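You operate a simulated robot arm through the tools that you are given. There is no shell and no other tool.

Carry out the task below with a simulated robot arm. There is one attempt and no reset: what you move stays moved.

## Task
Measure the teal jar's mouth and seat the cover of that size.
Fine: the step of the mouth gauge that stops on the rim gives the size; gauge back on its spot; the other covers stay; knock no jar over.

Only the result counts: the job must be done as asked and must still hold three seconds after the hand-in. Knocking over, shifting, dropping, spilling or breaking anything else fails it. Lids that push on must go on centred and level and be pressed home; caps that screw on are set level and turned clockwise until they are tight.

## Robot
A 7-joint arm with a two-finger parallel gripper, fixed in place. Base frame: the origin is on the floor under the middle of its stand, x ahead of it, y to its left, z up. Units: mm, degrees, N and s.
It reaches about 1112 mm from its shoulder. Its first joint turns from -166.0 to 166.0 degrees. Payload 3.43 kg.
The TCP is the grasp point between the finger pads, 34 mm short of the fingertips. In the tool frame z runs along the fingers and y along their closing line. The gripper opens to 128 mm. The fingers are 24 mm wide and 12 mm thick; the gripper's body (48 by 130 mm) begins 96 mm behind the TCP.
Orientation is told as [roll, pitch, yaw] about the base's x, y, z axes, in that order, counted from this pose: with the fingers straight down and closing along the base's y, the tool's x points along the base's -x, its y along +y and its z along -z.

## Interface
- The arm moves only by the tool step_arm. Its argument "steps" is a list of rows, each a list of 3 entries, a list of its own where there are three numbers: the shift along the base's x, y, z in mm, then the turn, a rotation vector about the base's x, y, z in degrees, then the finger opening in mm, from 0 to 128. In form: [[[tx, ty, tz], [ax, ay, az], hand], ...]. A call has 1 to 20 rows; each row is the pose to reach, as a shift and turn from the pose commanded when the call began. Each row takes 0.2 s and may step no farther than 50 mm and 8.6 degrees from the row before; otherwise, or with a gripper value out of range, the whole call is refused. A pose out of reach is approached as far as the arm can. The call stops where the force on the tool passes 40 N (or 10 N more than at its start, if that is more) or the arm is blocked; 0.2 s more then pass. The fingers move at their own pace (about 153 mm/s each) and stop on an object; they squeeze with about 38 N. The grip force told is the motor's: it shows also when the fingers shut on nothing. Time passes only in rows, and 0.2 s behind the last, so rows that repeat a pose let the fingers close. It gives the time, the measured TCP pose, the force on the tool (base axes), the opening and the grip force at its end, in the units of the frame above (readings bear some noise), with the torque about the TCP (base axes, N m) and any sound that the robot's microphone picked up.
- Cameras (640 x 400 px; columns grow to the right, rows downward): "scene" is fixed at [221.8, 498.6, 1367.3]; the picture's right is [-0.38, -0.92, 0.00], its down [-0.59, 0.24, -0.77] and it looks along [0.71, -0.30, -0.64] (base axes); focal length 310 px, centre (320, 200). "wrist" rides on the gripper at [76, -11, -160] in the tool frame; the picture's right is [0.15, 0.99, 0.00], its down [-0.88, 0.13, -0.46] and it looks along [-0.45, 0.07, 0.89] (tool axes); focal length 234 px, centre (320, 200). There is no depth. A picture from a camera that has moved, and an enlarged one, comes with that camera's place and axes in the base frame and with its lens.
- get_image(camera): a new picture of that camera. No time passes.
- inspect(camera, box): a new picture of the part [left, top, right, bottom] of that camera's present view, enlarged. No time passes.
- hand_in(): hands the job in; it is judged then, once.

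Places have to be worked out from the pictures, the camera data and where the tool is seen. Open the gripper and draw the arm clear of the work before you hand the job in, unless the task says otherwise.

The tools are called after "Request:" by a JSON object that holds its "api" and its "payload". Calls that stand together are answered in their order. step_arm: Moves the arm, as the interface text tells. Its arguments: {"type":"object","properties":{"steps":{"type":"array","items":{"type":"array"}}},"required":["steps"]} The other tools are called the same way: get_image (camera) takes a picture; inspect (camera, box) takes an enlarged picture of a part of a camera's view; hand_in () hands the job in.

At the start:

```text
time_s: 0.0
ee_pos: [508.9, 92.0, 1115.2]
tool_rot: [0.1, -0.1, 0.0]
ft_force: [-0.7, -0.1, -0.3]
wrist_torque: [0.02, -0.01, 0.01]
gripper_width: 128.0
grip_force: 0.0
```

scene: 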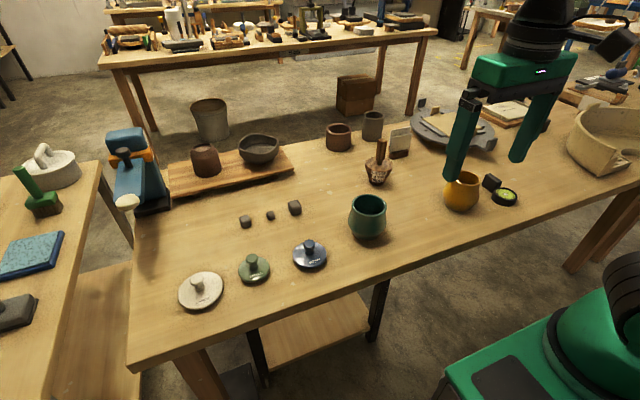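
wrist: 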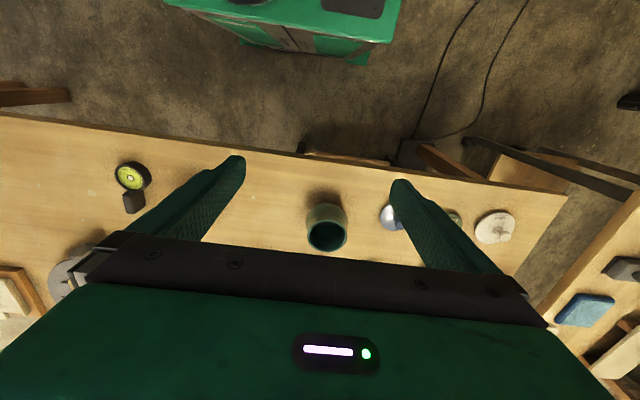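

I start by looking closer at the bench: the teal jar, three covers in front and the possible mouth gauge.

Request:
{"api": "inspect", "payload": {"camera": "scene", "box": [330, 110, 530, 235]}}

Request:
{"api": "inspect", "payload": {"camera": "scene", "box": [170, 190, 400, 330]}}

Request:
{"api": "inspect", "payload": {"camera": "wrist", "box": [90, 140, 250, 240]}}

```text
3.20 times, centred on (430, 172) of scene
camera zoom: at [221.8, 498.6, 1367.3], right [-0.38, -0.92, 0.0], down [-0.59, 0.24, -0.77], along [0.71, -0.3, -0.64], focal length 991 px, centre (-32, 288)
```

zoom: 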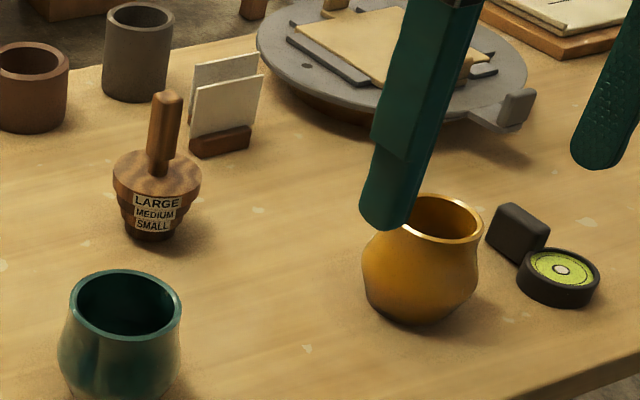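

```text
2.78 times, centred on (285, 260) of scene
camera zoom: at [221.8, 498.6, 1367.3], right [-0.38, -0.92, 0.0], down [-0.59, 0.24, -0.77], along [0.71, -0.3, -0.64], focal length 862 px, centre (417, 33)
```

zoom: 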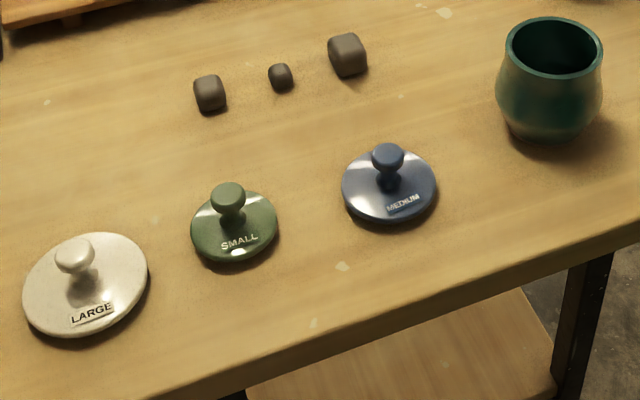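

```text
4.00 times, centred on (170, 190) of wrist
camera zoom: at [431.5, 81.5, 1276.1], right [-0.15, 0.99, 0.0], down [0.88, 0.13, 0.46], along [0.45, 0.07, -0.89], focal length 937 px, centre (920, 240)
```

zoom: 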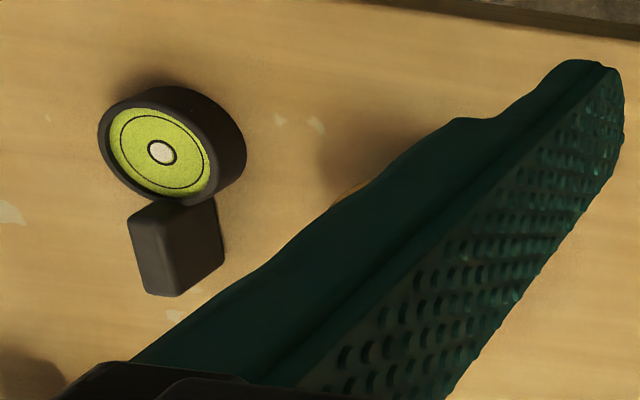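

The gauge is the stepped plug marked LARGE/MEDIUM/SMALL at roughly (890, 20); the teal jar is at roughly (738, 143) with its rim near z 842. I move high above the bench to look at the gauge with the wrist camera.

Request:
{"api": "step_arm", "payload": {"steps": [[[40, -12, -16], [0, 0, 0], 128], [[80, -24, -32], [0, 0, 0], 128], [[120, -36, -48], [0, 0, 0], 128], [[160, -48, -64], [0, 0, 0], 128], [[200, -60, -80], [0, 0, 0], 128], [[240, -72, -100], [0, 0, 0], 128], [[270, -82, -115], [0, 0, 0], 128]]}}

Request:
{"api": "get_image", "payload": {"camera": "wrist"}}

Request:
{"api": "get_image", "payload": {"camera": "scene"}}

```text
time_s: 1.6
ee_pos: [761.2, 7.8, 1006.3]
tool_rot: [-0.1, -0.7, 0.0]
ft_force: [0.0, -0.2, 1.0]
wrist_torque: [-0.03, -0.04, 0.0]
gripper_width: 127.9
grip_force: 0.0
```

```text
taken
camera wrist: at [683.0, -1.5, 1165.7], right [-0.15, 0.99, 0.0], down [0.87, 0.13, 0.47], along [0.46, 0.07, -0.88], focal length 234 px, centre (320, 200)
```

wrist: 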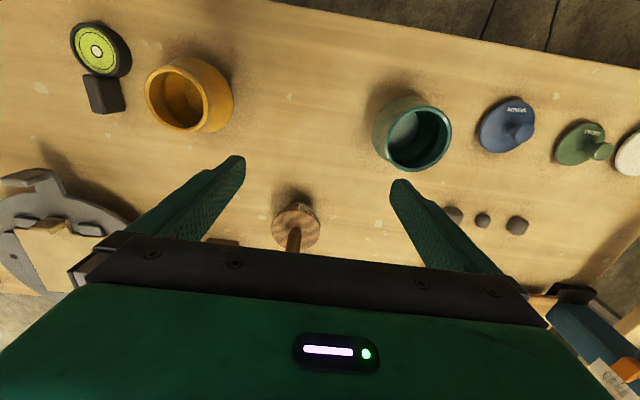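

```text
taken
```

scene: 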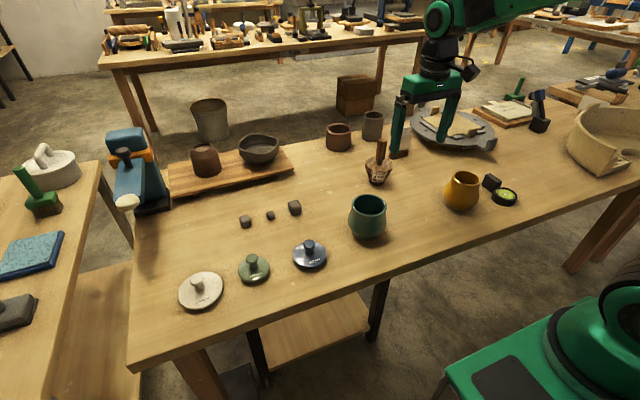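

The arm is still settling slightly short. I let it settle and take enlarged views of the gauge and the jar.

Request:
{"api": "step_arm", "payload": {"steps": [[[0, 0, 0], [0, 0, 0], 128], [[0, 0, 0], [0, 0, 0], 128], [[0, 0, 0], [0, 0, 0], 128]]}}

Request:
{"api": "inspect", "payload": {"camera": "wrist", "box": [250, 170, 346, 230]}}

Request:
{"api": "inspect", "payload": {"camera": "wrist", "box": [350, 70, 510, 170]}}

Request:
{"api": "inspect", "payload": {"camera": "scene", "box": [345, 130, 425, 180]}}

```text
time_s: 2.4
ee_pos: [762.1, 9.1, 1005.9]
tool_rot: [0.1, -0.7, 0.0]
ft_force: [-0.8, -0.6, 0.4]
wrist_torque: [0.02, 0.0, -0.02]
gripper_width: 128.0
grip_force: 0.0
```

```text
6.67 times, centred on (298, 200) of wrist
camera zoom: at [683.3, -1.0, 1165.4], right [-0.15, 0.99, 0.0], down [0.88, 0.13, 0.47], along [0.46, 0.07, -0.88], focal length 1561 px, centre (467, 200)
```

zoom: 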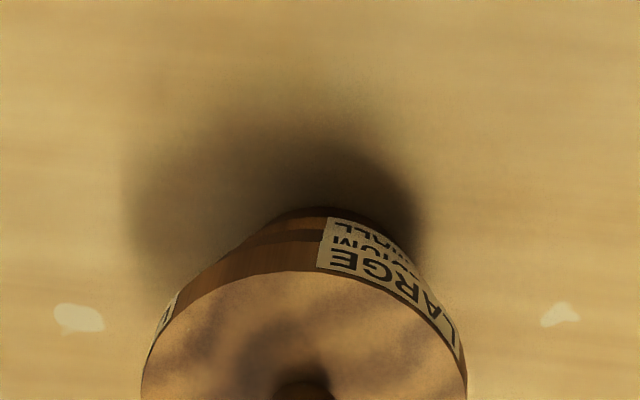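

```text
4.00 times, centred on (430, 120) of wrist
camera zoom: at [683.3, -1.0, 1165.4], right [-0.15, 0.99, 0.0], down [0.88, 0.13, 0.47], along [0.46, 0.07, -0.88], focal length 937 px, centre (-120, 520)
```

zoom: 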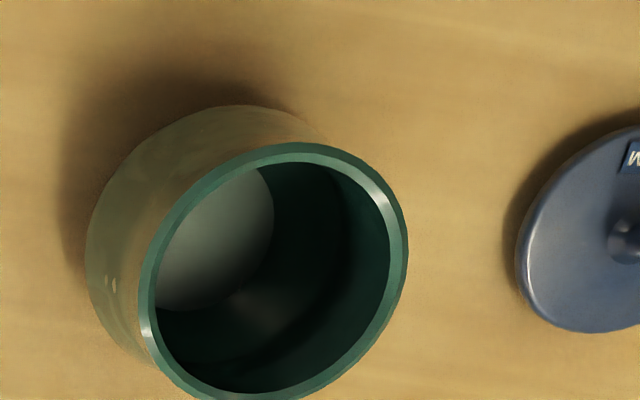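

```text
8.00 times, centred on (385, 155) of scene
camera zoom: at [221.8, 498.6, 1367.3], right [-0.38, -0.92, 0.0], down [-0.59, 0.24, -0.77], along [0.71, -0.3, -0.64], focal length 2477 px, centre (-200, 560)
```

zoom: 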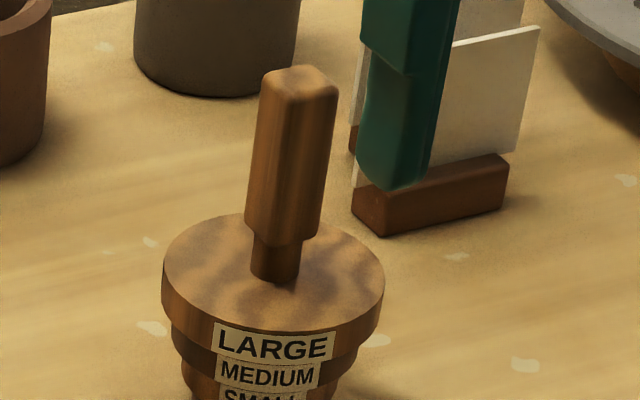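

The gauge's top disc triangulates to about (937, -8, 813), with its handle top near z 899. The arm stopped short of the commanded x, which may be a reach limit, so I lower to z 900 over empty bench and see whether the error shrinks.

Request:
{"api": "step_arm", "payload": {"steps": [[[0, 0, -40], [0, 0, 0], 128], [[0, 0, -80], [0, 0, 0], 128], [[0, 0, -100], [0, 0, 0], 128], [[0, 0, -100], [0, 0, 0], 128], [[0, 0, -100], [0, 0, 0], 128]]}}

Request:
{"api": "get_image", "payload": {"camera": "wrist"}}

```text
time_s: 3.6
ee_pos: [761.9, 10.2, 905.9]
tool_rot: [0.0, -0.7, 0.0]
ft_force: [0.4, -0.4, -0.2]
wrist_torque: [0.0, -0.01, 0.02]
gripper_width: 127.8
grip_force: 0.1
```

```text
taken
camera wrist: at [683.2, -1.5, 1065.5], right [-0.15, 0.99, 0.0], down [0.88, 0.13, 0.47], along [0.46, 0.07, -0.88], focal length 234 px, centre (320, 200)
```

wrist: 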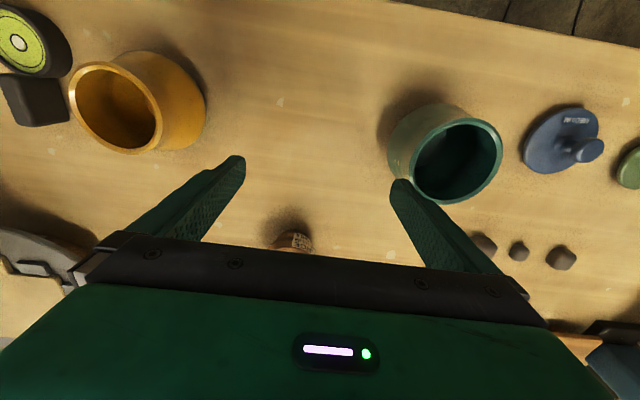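

The arm went down exactly 100 mm, so the commanded base was evidently clamped at the reach limit earlier. I now try extending x by 50 mm at this height to probe the reach.

Request:
{"api": "step_arm", "payload": {"steps": [[[25, 0, 0], [0, 0, 0], 128], [[50, 0, 0], [0, 0, 0], 128], [[50, 0, 0], [0, 0, 0], 128], [[50, 0, 0], [0, 0, 0], 128]]}}

```text
time_s: 4.6
ee_pos: [813.6, 9.1, 907.5]
tool_rot: [0.1, -0.7, 0.0]
ft_force: [0.5, 0.4, 0.2]
wrist_torque: [0.0, -0.02, 0.02]
gripper_width: 128.2
grip_force: 0.0
```

It reached x 813 here, so the limit does widen lower down. I probe another 50 mm forward, fingers still well clear of the gauge handle (y -8, fingers open at ±64).

Request:
{"api": "step_arm", "payload": {"steps": [[[25, 0, 0], [0, 0, 0], 128], [[50, 0, 0], [0, 0, 0], 128], [[50, 0, 0], [0, 0, 0], 128], [[50, 0, 0], [0, 0, 0], 128]]}}

Request:
{"api": "get_image", "payload": {"camera": "scene"}}

```text
time_s: 5.6
ee_pos: [863.6, 9.5, 906.5]
tool_rot: [0.0, -0.7, 0.0]
ft_force: [0.0, -0.7, -0.1]
wrist_torque: [0.01, 0.02, -0.02]
gripper_width: 128.0
grip_force: 0.1
```

```text
taken
```

scene: 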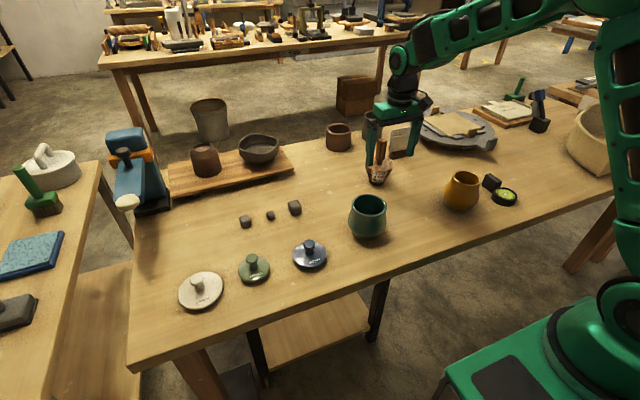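

It reached x 863 with no trouble. I look at the gauge between the fingers from both cameras before advancing.

Request:
{"api": "inspect", "payload": {"camera": "scene", "box": [355, 95, 435, 195]}}

Request:
{"api": "get_image", "payload": {"camera": "wrist"}}

```text
4.00 times, centred on (395, 145) of scene
camera zoom: at [221.8, 498.6, 1367.3], right [-0.38, -0.92, 0.0], down [-0.59, 0.24, -0.77], along [0.71, -0.3, -0.64], focal length 1238 px, centre (20, 420)
```

zoom: 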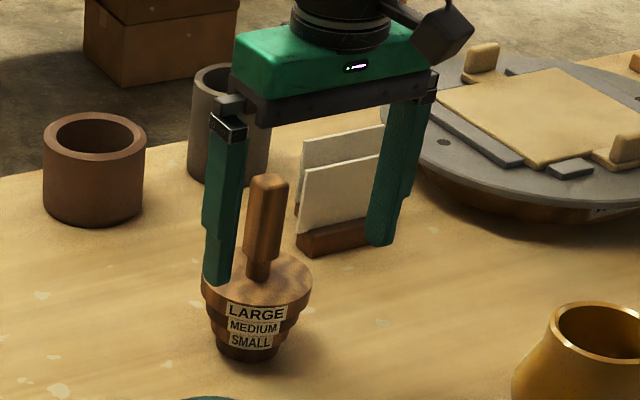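

```text
taken
camera wrist: at [785.5, -1.1, 1066.1], right [-0.15, 0.99, 0.0], down [0.88, 0.13, 0.47], along [0.46, 0.07, -0.88], focal length 234 px, centre (320, 200)
```

wrist: 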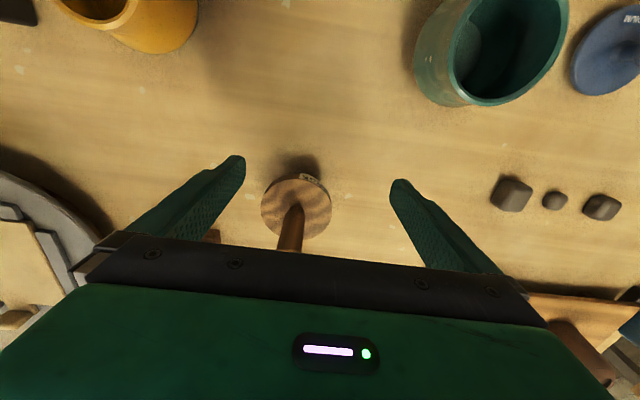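

The handle stands between the fingers. I enlarge the wrist view around the gauge and handle to fix its centre and the handle's orientation.

Request:
{"api": "inspect", "payload": {"camera": "wrist", "box": [240, 160, 352, 250]}}

Request:
{"api": "inspect", "payload": {"camera": "scene", "box": [360, 130, 408, 190]}}

```text
4.44 times, centred on (296, 205) of wrist
camera zoom: at [785.5, -1.1, 1066.1], right [-0.15, 0.99, 0.0], down [0.88, 0.13, 0.47], along [0.46, 0.07, -0.88], focal length 1041 px, centre (427, 178)
```

zoom: 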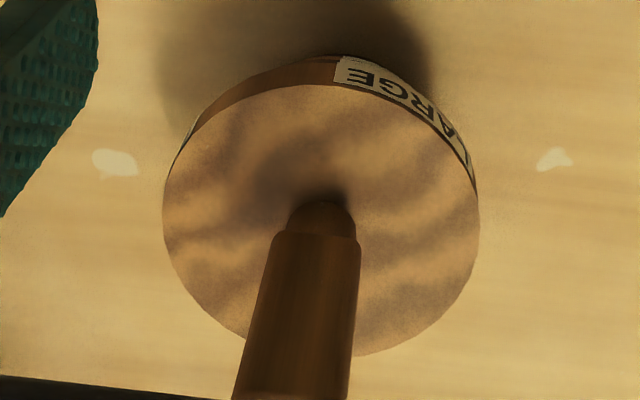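

```text
6.67 times, centred on (384, 160) of scene
camera zoom: at [221.8, 498.6, 1367.3], right [-0.38, -0.92, 0.0], down [-0.59, 0.24, -0.77], along [0.71, -0.3, -0.64], focal length 2064 px, centre (-107, 467)
```

zoom: 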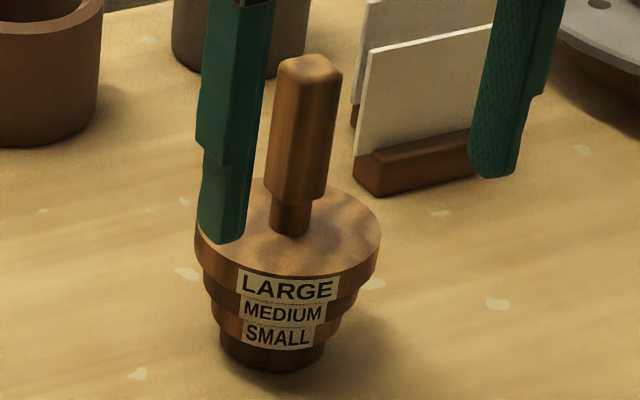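

The disc centre comes to about (936, -8.5), diameter ≈ 89 mm, with a square-ish handle about 22 mm wide roughly aligned with the base axes. I centre in y, correct the 0.7° pitch, advance over the handle and stay at this height to check.

Request:
{"api": "step_arm", "payload": {"steps": [[[0, -18, 0], [0, 0.7, 0], 128], [[25, -18, 0], [0, 0.7, 0], 128], [[50, -18, 0], [0, 0.7, 0], 128], [[72, -18, 0], [0, 0.7, 0], 128], [[72, -18, 0], [0, 0.7, 0], 128], [[72, -18, 0], [0, 0.7, 0], 128]]}}

Request:
{"api": "get_image", "payload": {"camera": "wrist"}}

Request:
{"api": "inspect", "payload": {"camera": "scene", "box": [355, 95, 435, 195]}}

```text
time_s: 7.0
ee_pos: [937.5, -7.1, 903.6]
tool_rot: [0.0, 0.0, 0.0]
ft_force: [-0.9, -1.0, 0.0]
wrist_torque: [0.03, 0.03, 0.0]
gripper_width: 128.1
grip_force: 0.1
```

```text
taken
camera wrist: at [860.5, -18.0, 1064.4], right [-0.15, 0.99, 0.0], down [0.88, 0.13, 0.46], along [0.45, 0.07, -0.89], focal length 234 px, centre (320, 200)
```

wrist: 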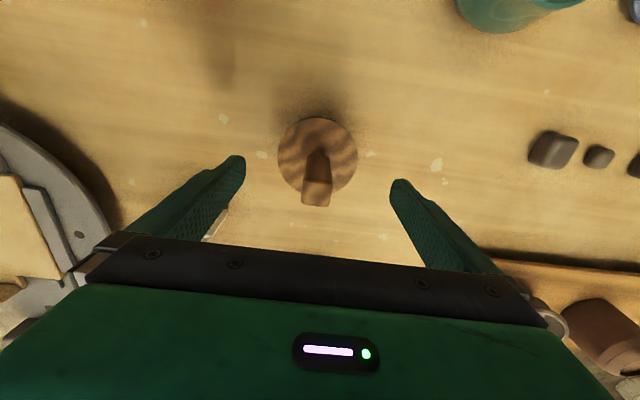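

```text
4.00 times, centred on (395, 145) of scene
camera zoom: at [221.8, 498.6, 1367.3], right [-0.38, -0.92, 0.0], down [-0.59, 0.24, -0.77], along [0.71, -0.3, -0.64], focal length 1238 px, centre (20, 420)
```

zoom: 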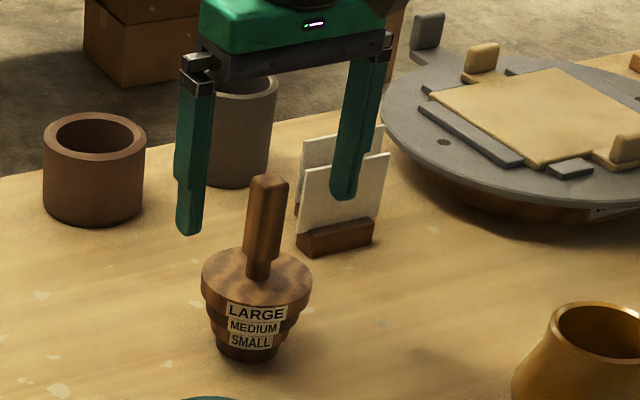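

The hand is over the handle at (937, -7, 904), level. I enlarge the wrist view to check the handle's alignment with the closing line.

Request:
{"api": "inspect", "payload": {"camera": "wrist", "box": [264, 110, 376, 210]}}

```text
4.00 times, centred on (320, 160) of wrist
camera zoom: at [860.5, -18.0, 1064.4], right [-0.15, 0.99, 0.0], down [0.88, 0.13, 0.46], along [0.45, 0.07, -0.89], focal length 937 px, centre (320, 360)
```

zoom: 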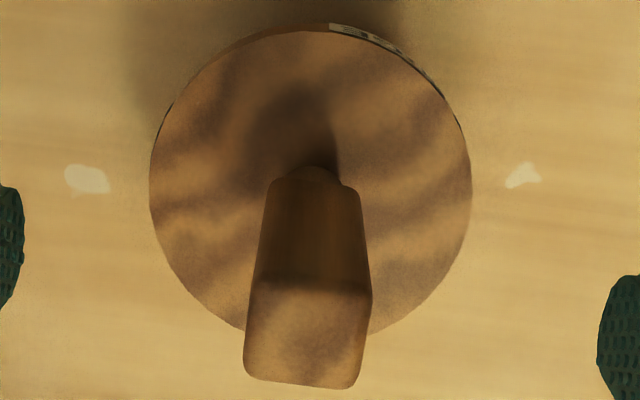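

The handle faces are within ~2° of the base axes and its centre is about (937.5, -8.5). I shift 1.4 mm in y, lower to z ≈ 870 and close on the handle.

Request:
{"api": "step_arm", "payload": {"steps": [[[0, -1.4, -15], [0, 0, 0], 128], [[0, -1.4, -33], [0, 0, 0], 128], [[0, -1.4, -33], [0, 0, 0], 128], [[0, -1.4, -33], [0, 0, 0], 80], [[0, -1.4, -33], [0, 0, 0], 40], [[0, -1.4, -33], [0, 0, 0], 30]]}}

Request:
{"api": "get_image", "payload": {"camera": "wrist"}}

Request:
{"api": "inspect", "payload": {"camera": "scene", "box": [355, 95, 435, 195]}}

```text
time_s: 8.4
ee_pos: [936.4, -10.6, 871.5]
tool_rot: [0.1, -0.1, 0.0]
ft_force: [0.3, -0.8, -0.5]
wrist_torque: [0.0, 0.01, 0.01]
gripper_width: 30.1
grip_force: 0.2
```

```text
taken
camera wrist: at [860.7, -20.5, 1032.8], right [-0.15, 0.99, 0.0], down [0.88, 0.13, 0.46], along [0.45, 0.07, -0.89], focal length 234 px, centre (320, 200)
```

wrist: 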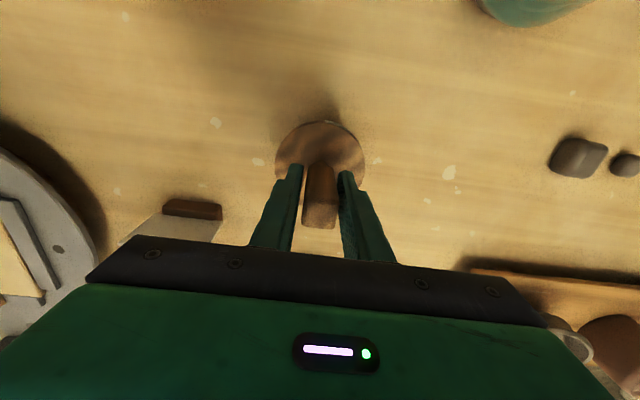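

```text
4.00 times, centred on (395, 145) of scene
camera zoom: at [221.8, 498.6, 1367.3], right [-0.38, -0.92, 0.0], down [-0.59, 0.24, -0.77], along [0.71, -0.3, -0.64], focal length 1238 px, centre (20, 420)
```

zoom: 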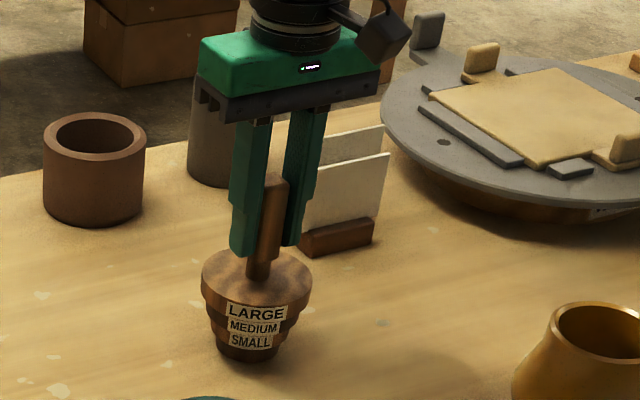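

Fingers straddle the handle at 30 mm opening without contact. I enlarge to see whether the handle is centred between the pads before closing fully.

Request:
{"api": "inspect", "payload": {"camera": "wrist", "box": [264, 140, 376, 240]}}

```text
4.00 times, centred on (320, 190) of wrist
camera zoom: at [860.7, -20.5, 1032.8], right [-0.15, 0.99, 0.0], down [0.88, 0.13, 0.46], along [0.45, 0.07, -0.89], focal length 937 px, centre (320, 240)
```

zoom: 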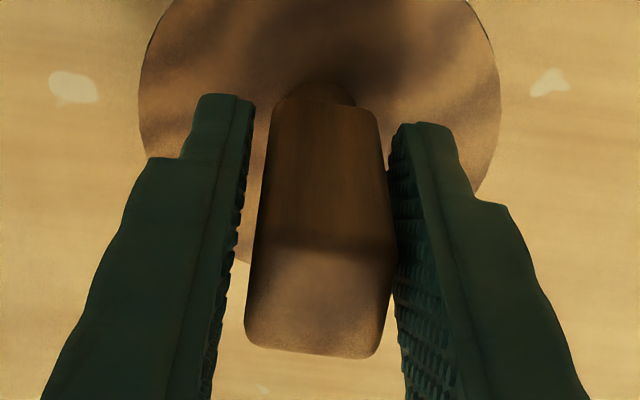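

The handle sits about 2–3 mm toward the +y finger, so I shift the hand +2.2 mm in y and then close.

Request:
{"api": "step_arm", "payload": {"steps": [[[0, 2.2, 0], [0, 0, 0], 32], [[0, 2.2, 0], [0, 0, 0], 30], [[0, 2.2, 0], [0, 0, 0], 26], [[0, 2.2, 0], [0, 0, 0], 15], [[0, 2.2, 0], [0, 0, 0], 10], [[0, 2.2, 0], [0, 0, 0], 10], [[0, 2.2, 0], [0, 0, 0], 10]]}}

Request:
{"api": "inspect", "payload": {"camera": "wrist", "box": [264, 140, 376, 240]}}

```text
time_s: 10.0
ee_pos: [936.1, -8.1, 872.8]
tool_rot: [0.0, -0.1, 0.0]
ft_force: [-0.6, -0.2, 0.4]
wrist_torque: [-0.02, 0.02, 0.0]
gripper_width: 23.8
grip_force: 37.7
```

```text
4.00 times, centred on (320, 190) of wrist
camera zoom: at [860.2, -18.0, 1033.4], right [-0.15, 0.99, 0.0], down [0.88, 0.13, 0.46], along [0.45, 0.07, -0.89], focal length 937 px, centre (320, 240)
```

zoom: 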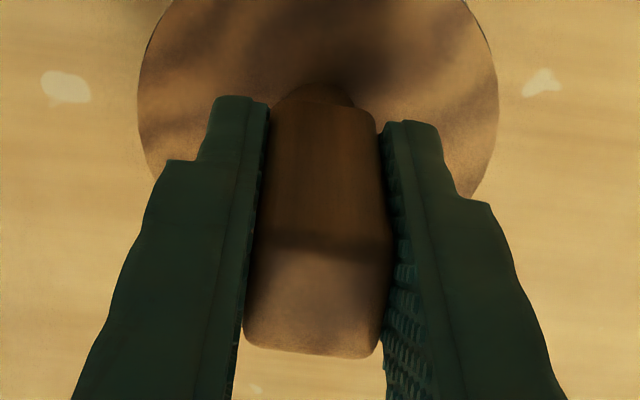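

The handle is held (23.8 mm, 37.7 N) with the hand at (936.2, -8.2, 872). I lift the gauge straight up in small rows and check.

Request:
{"api": "step_arm", "payload": {"steps": [[[0, 0, 5], [0, 0, 0], 10], [[0, 0, 15], [0, 0, 0], 10], [[0, 0, 30], [0, 0, 0], 10], [[0, 0, 50], [0, 0, 0], 10], [[0, 0, 70], [0, 0, 0], 10], [[0, 0, 90], [0, 0, 0], 10], [[0, 0, 110], [0, 0, 0], 10], [[0, 0, 125], [0, 0, 0], 10], [[0, 0, 125], [0, 0, 0], 10]]}}

Request:
{"api": "get_image", "payload": {"camera": "scene"}}

Request:
{"api": "get_image", "payload": {"camera": "wrist"}}

```text
time_s: 12.0
ee_pos: [936.9, -8.5, 999.1]
tool_rot: [0.0, 0.0, -0.1]
ft_force: [0.0, 0.3, -4.6]
wrist_torque: [-0.02, -0.01, 0.01]
gripper_width: 23.7
grip_force: 37.8
```

```text
taken
```

scene: 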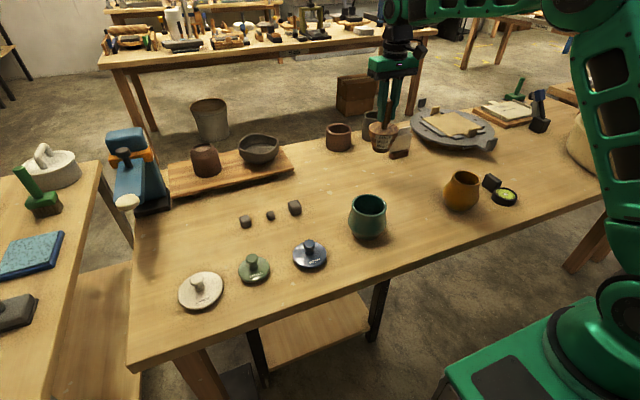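

```text
taken
camera wrist: at [860.8, -18.4, 1160.2], right [-0.15, 0.99, 0.0], down [0.88, 0.13, 0.46], along [0.45, 0.07, -0.89], focal length 234 px, centre (320, 200)
```

wrist: 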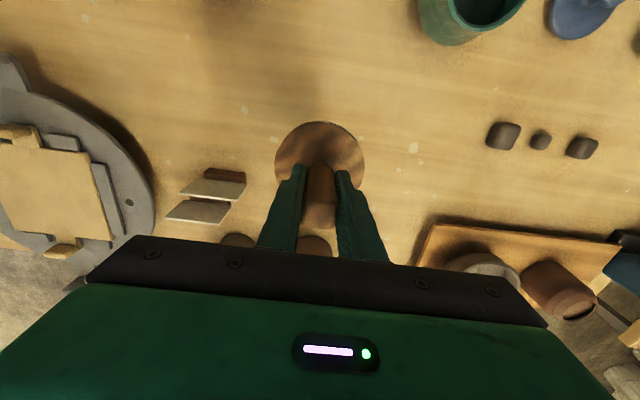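

The gauge is lifted cleanly (4.6 N). I take an enlarged view of it in the air to measure its steps before moving to the jar.

Request:
{"api": "inspect", "payload": {"camera": "scene", "box": [360, 95, 420, 160]}}

Request:
{"api": "inspect", "payload": {"camera": "scene", "box": [340, 185, 400, 245]}}

```text
6.15 times, centred on (390, 128) of scene
camera zoom: at [221.8, 498.6, 1367.3], right [-0.38, -0.92, 0.0], down [-0.59, 0.24, -0.77], along [0.71, -0.3, -0.64], focal length 1905 px, centre (-111, 646)
```

zoom: 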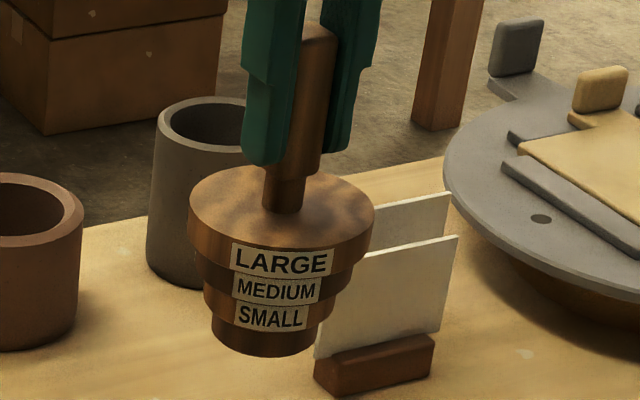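

```text
6.67 times, centred on (370, 215) of scene
camera zoom: at [221.8, 498.6, 1367.3], right [-0.38, -0.92, 0.0], down [-0.59, 0.24, -0.77], along [0.71, -0.3, -0.64], focal length 2064 px, centre (-13, 100)
```

zoom: 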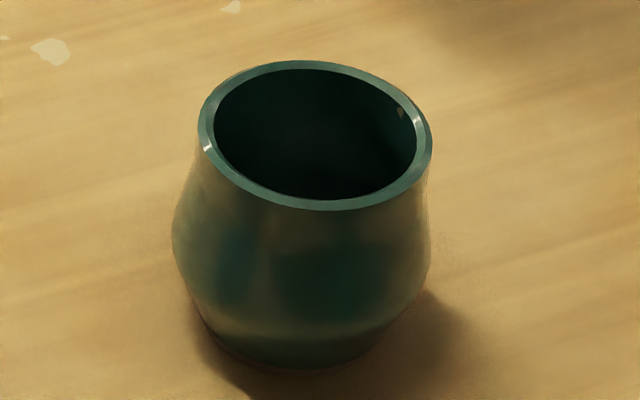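

The tiers measure roughly 91 / 76 / 65 / 54 mm by eye, and the jar mouth looks about 80 mm inside, but I'll measure it by contact. I move partway toward the jar to get an unobstructed wrist view of its rim.

Request:
{"api": "step_arm", "payload": {"steps": [[[-27, 14, 0], [0, 0, 0], 10], [[-54, 28, 0], [0, 0, 0], 10], [[-81, 42, 0], [0, 0, 0], 10], [[-108, 56, 0], [0, 0, 0], 10], [[-136, 68, 0], [0, 0, 0], 10], [[-136, 68, 0], [0, 0, 0], 10], [[-136, 68, 0], [0, 0, 0], 10]]}}

Request:
{"api": "get_image", "payload": {"camera": "wrist"}}

Request:
{"api": "inspect", "payload": {"camera": "wrist", "box": [346, 60, 442, 150]}}

```text
time_s: 13.6
ee_pos: [800.9, 61.9, 995.3]
tool_rot: [0.1, 0.0, 0.0]
ft_force: [0.0, -0.6, -4.1]
wrist_torque: [-0.02, 0.04, -0.01]
gripper_width: 23.7
grip_force: 38.1
```

```text
taken
camera wrist: at [723.2, 52.3, 1156.1], right [-0.15, 0.99, 0.0], down [0.88, 0.13, 0.46], along [0.45, 0.07, -0.89], focal length 234 px, centre (320, 200)
```

wrist: 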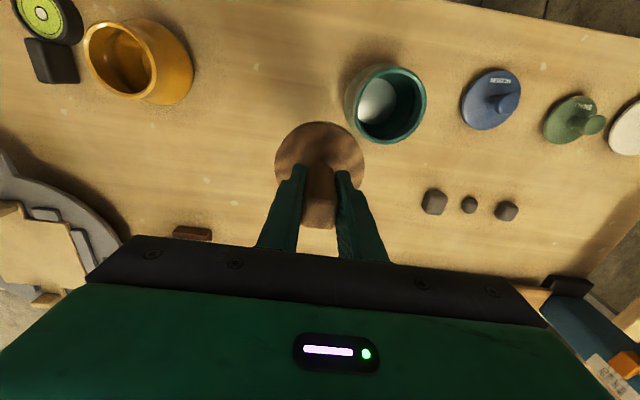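

```text
4.44 times, centred on (394, 105) of wrist
camera zoom: at [723.2, 52.3, 1156.1], right [-0.15, 0.99, 0.0], down [0.88, 0.13, 0.46], along [0.45, 0.07, -0.89], focal length 1041 px, centre (-9, 622)
```

zoom: 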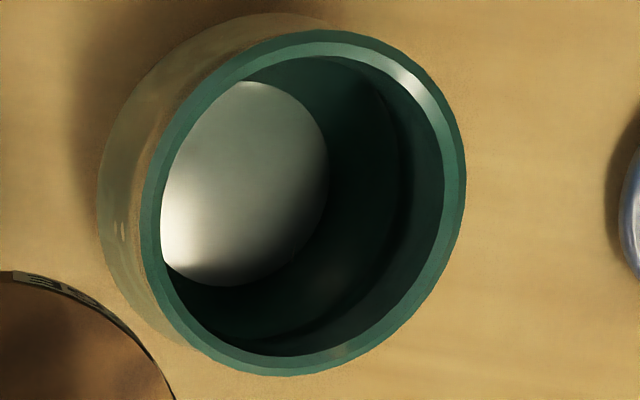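

Working with the perspective-corrected ellipses, the rim centre comes to about (743.5, 141.5, 840), outer diameter ≈ 91 mm. I carry the gauge above it, staying ~30 mm clear of the rim, and check alignment.

Request:
{"api": "step_arm", "payload": {"steps": [[[-19, 27, 0], [0, 0, 0], 10], [[-38, 54, 0], [0, 0, 0], 10], [[-57, 81.3, 0], [0, 0, 0], 10], [[-57, 81.3, 0], [0, 0, 0], 10], [[-57, 81.3, -15], [0, 0, 0], 10], [[-57, 81.3, -15], [0, 0, 0], 10]]}}

Request:
{"api": "get_image", "payload": {"camera": "wrist"}}

Request:
{"api": "inspect", "payload": {"camera": "scene", "box": [320, 150, 416, 250]}}

Request:
{"api": "inspect", "payload": {"camera": "wrist", "box": [264, 100, 376, 200]}}

```text
time_s: 15.0
ee_pos: [743.0, 141.6, 984.5]
tool_rot: [0.0, 0.0, 0.0]
ft_force: [0.9, -0.8, -3.8]
wrist_torque: [-0.02, 0.02, 0.0]
gripper_width: 23.6
grip_force: 37.6
```

```text
taken
camera wrist: at [666.0, 132.3, 1145.5], right [-0.15, 0.99, 0.0], down [0.88, 0.13, 0.46], along [0.45, 0.07, -0.89], focal length 234 px, centre (320, 200)
```

wrist: 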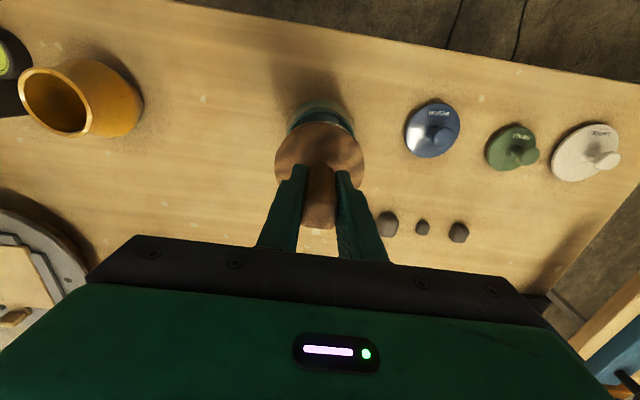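

```text
4.00 times, centred on (368, 200) of scene
camera zoom: at [221.8, 498.6, 1367.3], right [-0.38, -0.92, 0.0], down [-0.59, 0.24, -0.77], along [0.71, -0.3, -0.64], focal length 1238 px, centre (128, 200)
```

zoom: 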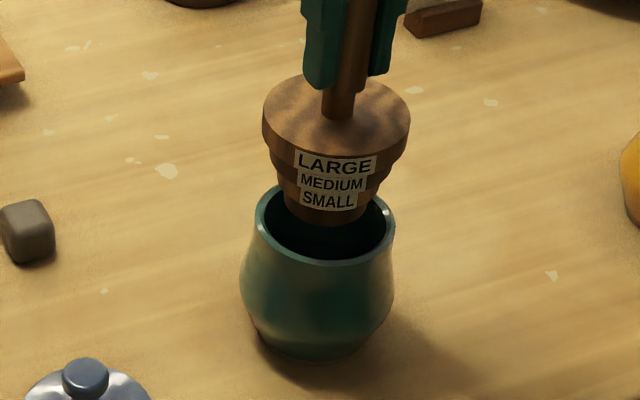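

```text
4.00 times, centred on (320, 150) of wrist
camera zoom: at [666.0, 132.3, 1145.5], right [-0.15, 0.99, 0.0], down [0.88, 0.13, 0.46], along [0.45, 0.07, -0.89], focal length 937 px, centre (320, 400)
```

zoom: 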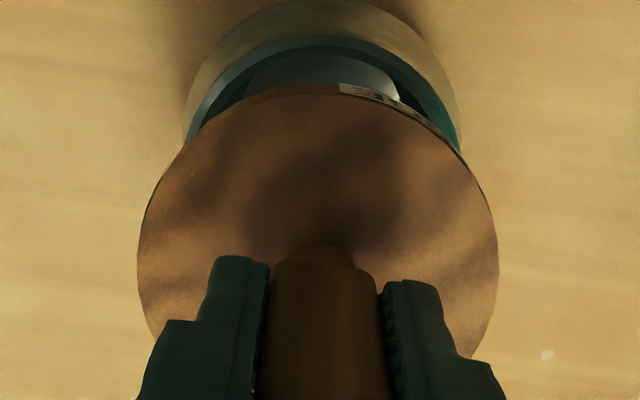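

The pilot of the gauge sits over the mouth. I enlarge the visible near arc of the rim to measure the remaining offset.

Request:
{"api": "inspect", "payload": {"camera": "wrist", "box": [280, 95, 368, 150]}}

Request:
{"api": "inspect", "payload": {"camera": "scene", "box": [346, 175, 402, 220]}}

```text
7.27 times, centred on (324, 122) of wrist
camera zoom: at [666.0, 132.3, 1145.5], right [-0.15, 0.99, 0.0], down [0.88, 0.13, 0.46], along [0.45, 0.07, -0.89], focal length 1703 px, centre (291, 764)
```

zoom: 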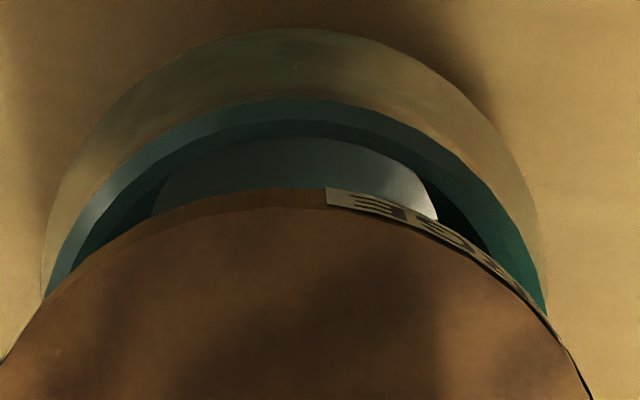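

```text
8.89 times, centred on (374, 198) of scene
camera zoom: at [221.8, 498.6, 1367.3], right [-0.38, -0.92, 0.0], down [-0.59, 0.24, -0.77], along [0.71, -0.3, -0.64], focal length 2752 px, centre (-160, 222)
```

zoom: 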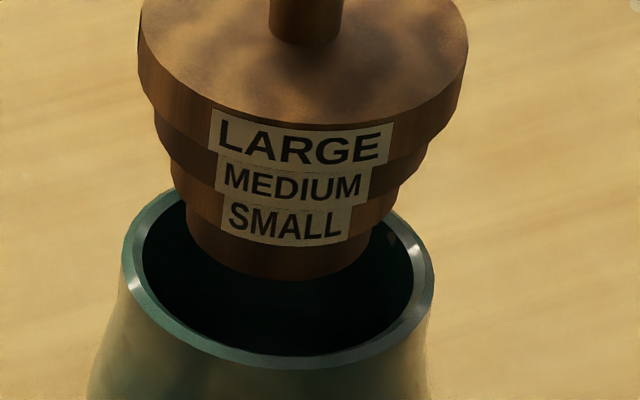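

The offset measures under 1 mm in each view, well inside the clearance. I lower the gauge gently so the pilot enters the mouth, watching the force.

Request:
{"api": "step_arm", "payload": {"steps": [[[0, 0, -6], [0, 0, 0], 10], [[0, 0, -12], [0, 0, 0], 10], [[0, 0, -18], [0, 0, 0], 10], [[0, 0, -24], [0, 0, 0], 10], [[0, 0, -28], [0, 0, 0], 10], [[0, 0, -28], [0, 0, 0], 10]]}}

Request:
{"api": "inspect", "payload": {"camera": "scene", "box": [340, 175, 404, 225]}}

Request:
{"api": "inspect", "payload": {"camera": "wrist", "box": [276, 95, 364, 150]}}

```text
time_s: 16.4
ee_pos: [743.0, 141.6, 955.2]
tool_rot: [0.0, 0.0, 0.0]
ft_force: [0.5, 0.6, -2.6]
wrist_torque: [0.0, 0.03, 0.0]
gripper_width: 24.0
grip_force: 37.5
```

```text
8.00 times, centred on (372, 200) of scene
camera zoom: at [221.8, 498.6, 1367.3], right [-0.38, -0.92, 0.0], down [-0.59, 0.24, -0.77], along [0.71, -0.3, -0.64], focal length 2477 px, centre (-96, 200)
```

zoom: 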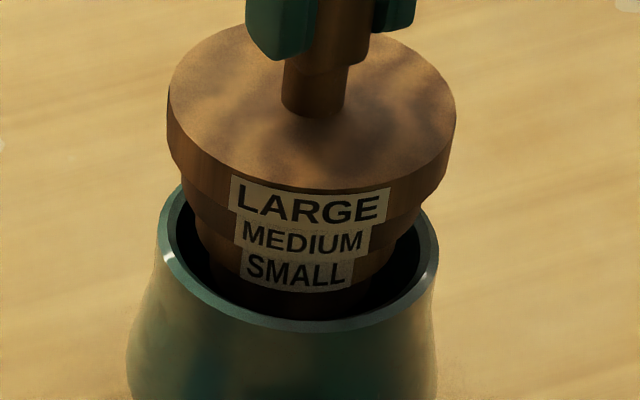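

```text
7.27 times, centred on (320, 122) of wrist
camera zoom: at [666.6, 131.6, 1115.4], right [-0.15, 0.99, 0.0], down [0.88, 0.13, 0.46], along [0.45, 0.07, -0.89], focal length 1703 px, centre (320, 764)
```

zoom: 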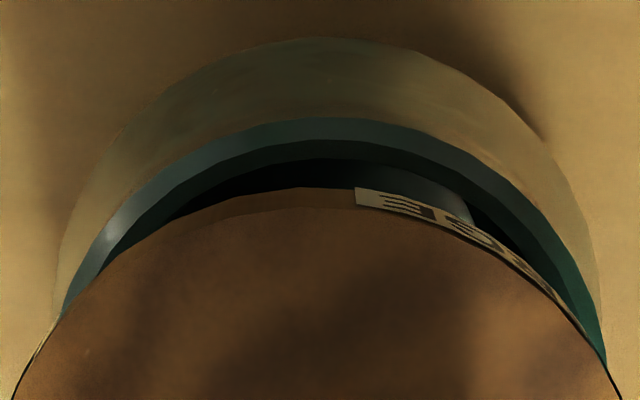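

The pilot and SMALL tier have entered freely with no contact force. I continue down 16 mm and look at the MEDIUM tier at the rim.

Request:
{"api": "step_arm", "payload": {"steps": [[[0, 0, -4], [0, 0, 0], 10], [[0, 0, -8], [0, 0, 0], 10], [[0, 0, -12], [0, 0, 0], 10], [[0, 0, -16], [0, 0, 0], 10], [[0, 0, -16], [0, 0, 0], 10]]}}

Request:
{"api": "inspect", "payload": {"camera": "scene", "box": [340, 175, 404, 225]}}

Request:
{"api": "inspect", "payload": {"camera": "wrist", "box": [276, 95, 364, 150]}}

```text
time_s: 17.6
ee_pos: [744.7, 141.2, 938.9]
tool_rot: [0.1, -0.1, 0.1]
ft_force: [0.6, 0.1, -3.7]
wrist_torque: [0.04, 0.02, 0.01]
gripper_width: 23.6
grip_force: 37.4
```

```text
8.00 times, centred on (372, 200) of scene
camera zoom: at [221.8, 498.6, 1367.3], right [-0.38, -0.92, 0.0], down [-0.59, 0.24, -0.77], along [0.71, -0.3, -0.64], focal length 2477 px, centre (-96, 200)
```

zoom: 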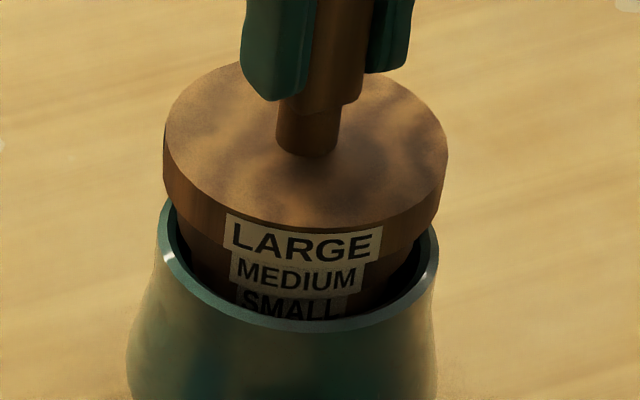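

```text
7.27 times, centred on (320, 122) of wrist
camera zoom: at [667.5, 131.3, 1099.3], right [-0.15, 0.99, 0.0], down [0.88, 0.13, 0.46], along [0.45, 0.07, -0.89], focal length 1703 px, centre (320, 764)
```

zoom: 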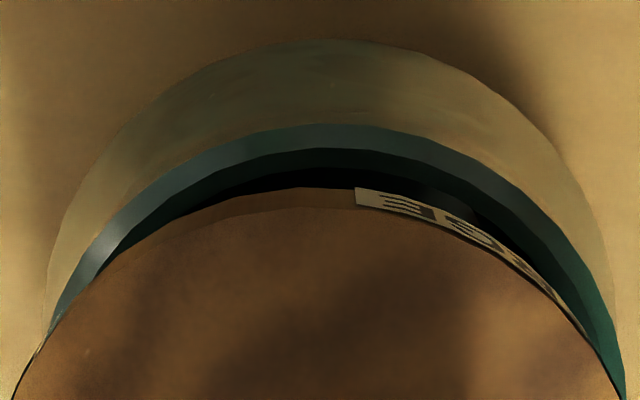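

Still no contact at z 938. I descend in 2 mm rows to 930, where the MEDIUM shoulder would meet the rim.

Request:
{"api": "step_arm", "payload": {"steps": [[[0, 0, -2], [0, 0, 0], 10], [[0, 0, -4], [0, 0, 0], 10], [[0, 0, -6], [0, 0, 0], 10], [[0, 0, -8], [0, 0, 0], 10], [[0, 0, -8], [0, 0, 0], 10]]}}

Request:
{"api": "inspect", "payload": {"camera": "scene", "box": [340, 175, 404, 225]}}

```text
time_s: 18.8
ee_pos: [741.8, 142.4, 933.7]
tool_rot: [0.1, -0.1, 0.0]
ft_force: [-5.3, -5.8, 38.1]
wrist_torque: [-1.51, -0.34, -0.36]
gripper_width: 24.0
grip_force: 37.7
```

```text
8.00 times, centred on (372, 200) of scene
camera zoom: at [221.8, 498.6, 1367.3], right [-0.38, -0.92, 0.0], down [-0.59, 0.24, -0.77], along [0.71, -0.3, -0.64], focal length 2477 px, centre (-96, 200)
```

zoom: 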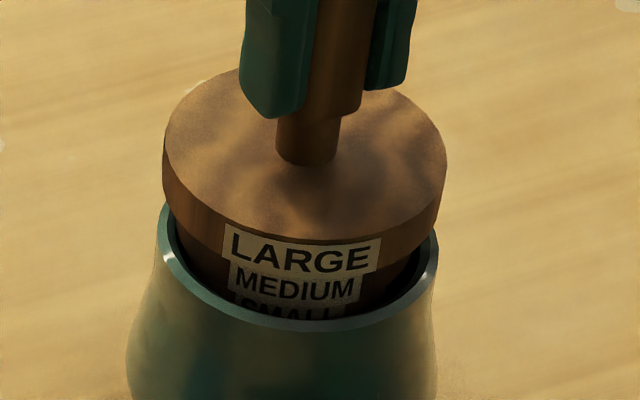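

Contact at z ≈ 933 with 38 N, but the torque puts it one-sided, toward (+x, -y) of the gauge axis, so this looks like an off-centre touch of the MEDIUM edge rather than a seated step. I back up 8 mm and shift toward (-x, +y).

Request:
{"api": "step_arm", "payload": {"steps": [[[0, 0, 4], [0, 0, 0], 10], [[0, 0, 8], [0, 0, 0], 10], [[-1.2, 1.4, 8], [0, 0, 0], 10], [[-1.2, 1.4, 8], [0, 0, 0], 10], [[-1.2, 1.4, 8], [0, 0, 0], 10]]}}

Request:
{"api": "get_image", "payload": {"camera": "wrist"}}

Request:
{"api": "inspect", "payload": {"camera": "wrist", "box": [276, 95, 364, 150]}}

Request:
{"api": "inspect", "payload": {"camera": "scene", "box": [340, 175, 404, 225]}}

```text
time_s: 20.0
ee_pos: [741.3, 143.8, 939.9]
tool_rot: [-0.1, 0.0, 0.0]
ft_force: [0.2, 0.0, -3.6]
wrist_torque: [0.05, 0.0, -0.02]
gripper_width: 23.7
grip_force: 38.1
```

```text
taken
camera wrist: at [665.2, 134.0, 1099.3], right [-0.15, 0.99, 0.0], down [0.88, 0.13, 0.45], along [0.45, 0.07, -0.89], focal length 234 px, centre (320, 200)
```

wrist: 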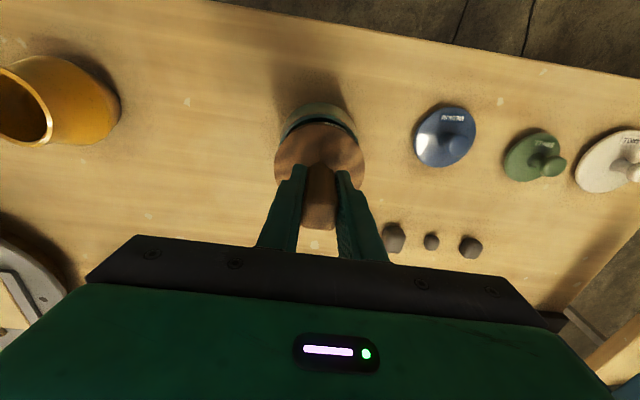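

```text
7.27 times, centred on (320, 122) of wrist
camera zoom: at [665.2, 134.0, 1099.3], right [-0.15, 0.99, 0.0], down [0.88, 0.13, 0.45], along [0.45, 0.07, -0.89], focal length 1703 px, centre (320, 764)
```

zoom: 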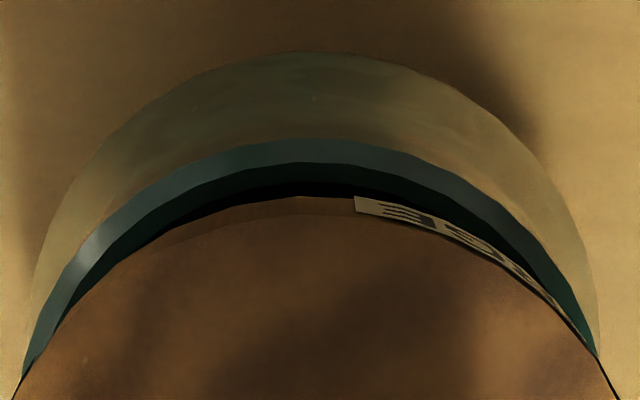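

```text
8.00 times, centred on (372, 200) of scene
camera zoom: at [221.8, 498.6, 1367.3], right [-0.38, -0.92, 0.0], down [-0.59, 0.24, -0.77], along [0.71, -0.3, -0.64], focal length 2477 px, centre (-96, 200)
```

zoom: 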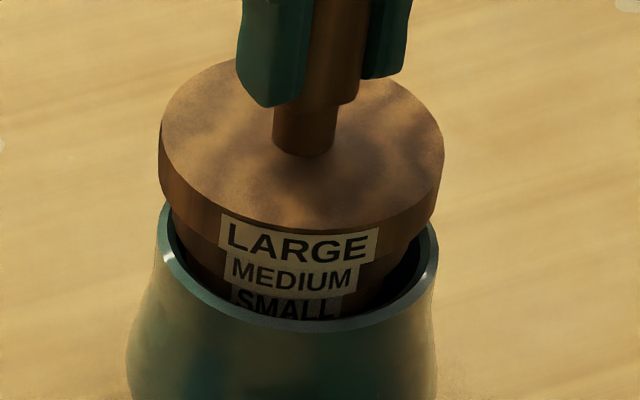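

Contact released; the rim centre now reads as about (741.7, 142.9) relative to the hand. I check whether the gauge slipped or tilted in the grip by comparing the same wrist zoom as before.

Request:
{"api": "inspect", "payload": {"camera": "wrist", "box": [264, 100, 376, 200]}}

Request:
{"api": "inspect", "payload": {"camera": "wrist", "box": [264, 140, 376, 240]}}

```text
4.00 times, centred on (320, 150) of wrist
camera zoom: at [665.2, 134.0, 1099.3], right [-0.15, 0.99, 0.0], down [0.88, 0.13, 0.45], along [0.45, 0.07, -0.89], focal length 937 px, centre (320, 400)
```

zoom: 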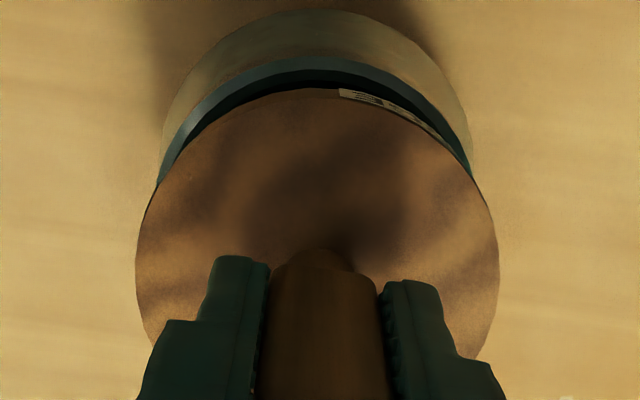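

```text
4.00 times, centred on (320, 190) of wrist
camera zoom: at [665.2, 134.0, 1099.3], right [-0.15, 0.99, 0.0], down [0.88, 0.13, 0.45], along [0.45, 0.07, -0.89], focal length 937 px, centre (320, 240)
```

zoom: 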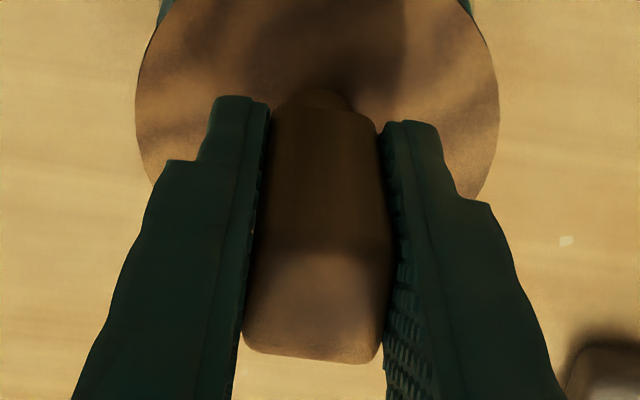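

The gauge only moved about a millimetre in the grip, with negligible tilt. I shift (-0.2, -0.9) to centre it on the rim, then descend in small rows past the previous contact height, watching force.

Request:
{"api": "step_arm", "payload": {"steps": [[[-0.2, -0.9, 0], [0, 0, 0], 10], [[-0.2, -0.9, -2], [0, 0, 0], 10], [[-0.2, -0.9, -4], [0, 0, 0], 10], [[-0.2, -0.9, -5], [0, 0, 0], 10], [[-0.2, -0.9, -6], [0, 0, 0], 10], [[-0.2, -0.9, -6], [0, 0, 0], 10]]}}

```text
time_s: 21.4
ee_pos: [742.0, 142.8, 934.2]
tool_rot: [0.0, 0.0, -0.1]
ft_force: [0.9, -2.5, 8.5]
wrist_torque: [-0.67, -0.25, -0.04]
gripper_width: 23.7
grip_force: 38.3
```

Only ~13 N of contact now, located at about (+13, -33) mm from the axis, i.e. the MEDIUM edge touching the rim on the -y side. I lift 2 mm, shift away from that contact by (-0.4, +1.0) and try again.

Request:
{"api": "step_arm", "payload": {"steps": [[[0, 0, 2], [0, 0, 0], 10], [[-0.4, 1.0, 2], [0, 0, 0], 10], [[-0.4, 1.0, 2], [0, 0, 0], 10], [[-0.4, 1.0, 0], [0, 0, 0], 10], [[-0.4, 1.0, -1], [0, 0, 0], 10], [[-0.4, 1.0, -1], [0, 0, 0], 10]]}}

```text
time_s: 22.8
ee_pos: [741.0, 143.0, 933.6]
tool_rot: [0.0, -0.2, 0.0]
ft_force: [-1.4, 0.5, 5.7]
wrist_torque: [0.08, -0.29, 0.0]
gripper_width: 24.0
grip_force: 38.0
```

Contact is now on the +x side only (about +40, 0 mm), so y is right. I lift 2 mm, shift -0.9 mm in x and lower again.

Request:
{"api": "step_arm", "payload": {"steps": [[[0, 0, 2], [0, 0, 0], 10], [[-0.9, 0, 2], [0, 0, 0], 10], [[-0.9, 0, 2], [0, 0, 0], 10], [[-0.9, 0, 0], [0, 0, 0], 10], [[-0.9, 0, -1], [0, 0, 0], 10], [[-0.9, 0, -1], [0, 0, 0], 10]]}}

```text
time_s: 24.2
ee_pos: [741.2, 142.3, 933.7]
tool_rot: [0.0, -0.2, -0.1]
ft_force: [-1.0, 0.8, 20.4]
wrist_torque: [0.07, -0.76, 0.01]
gripper_width: 24.0
grip_force: 38.1
```

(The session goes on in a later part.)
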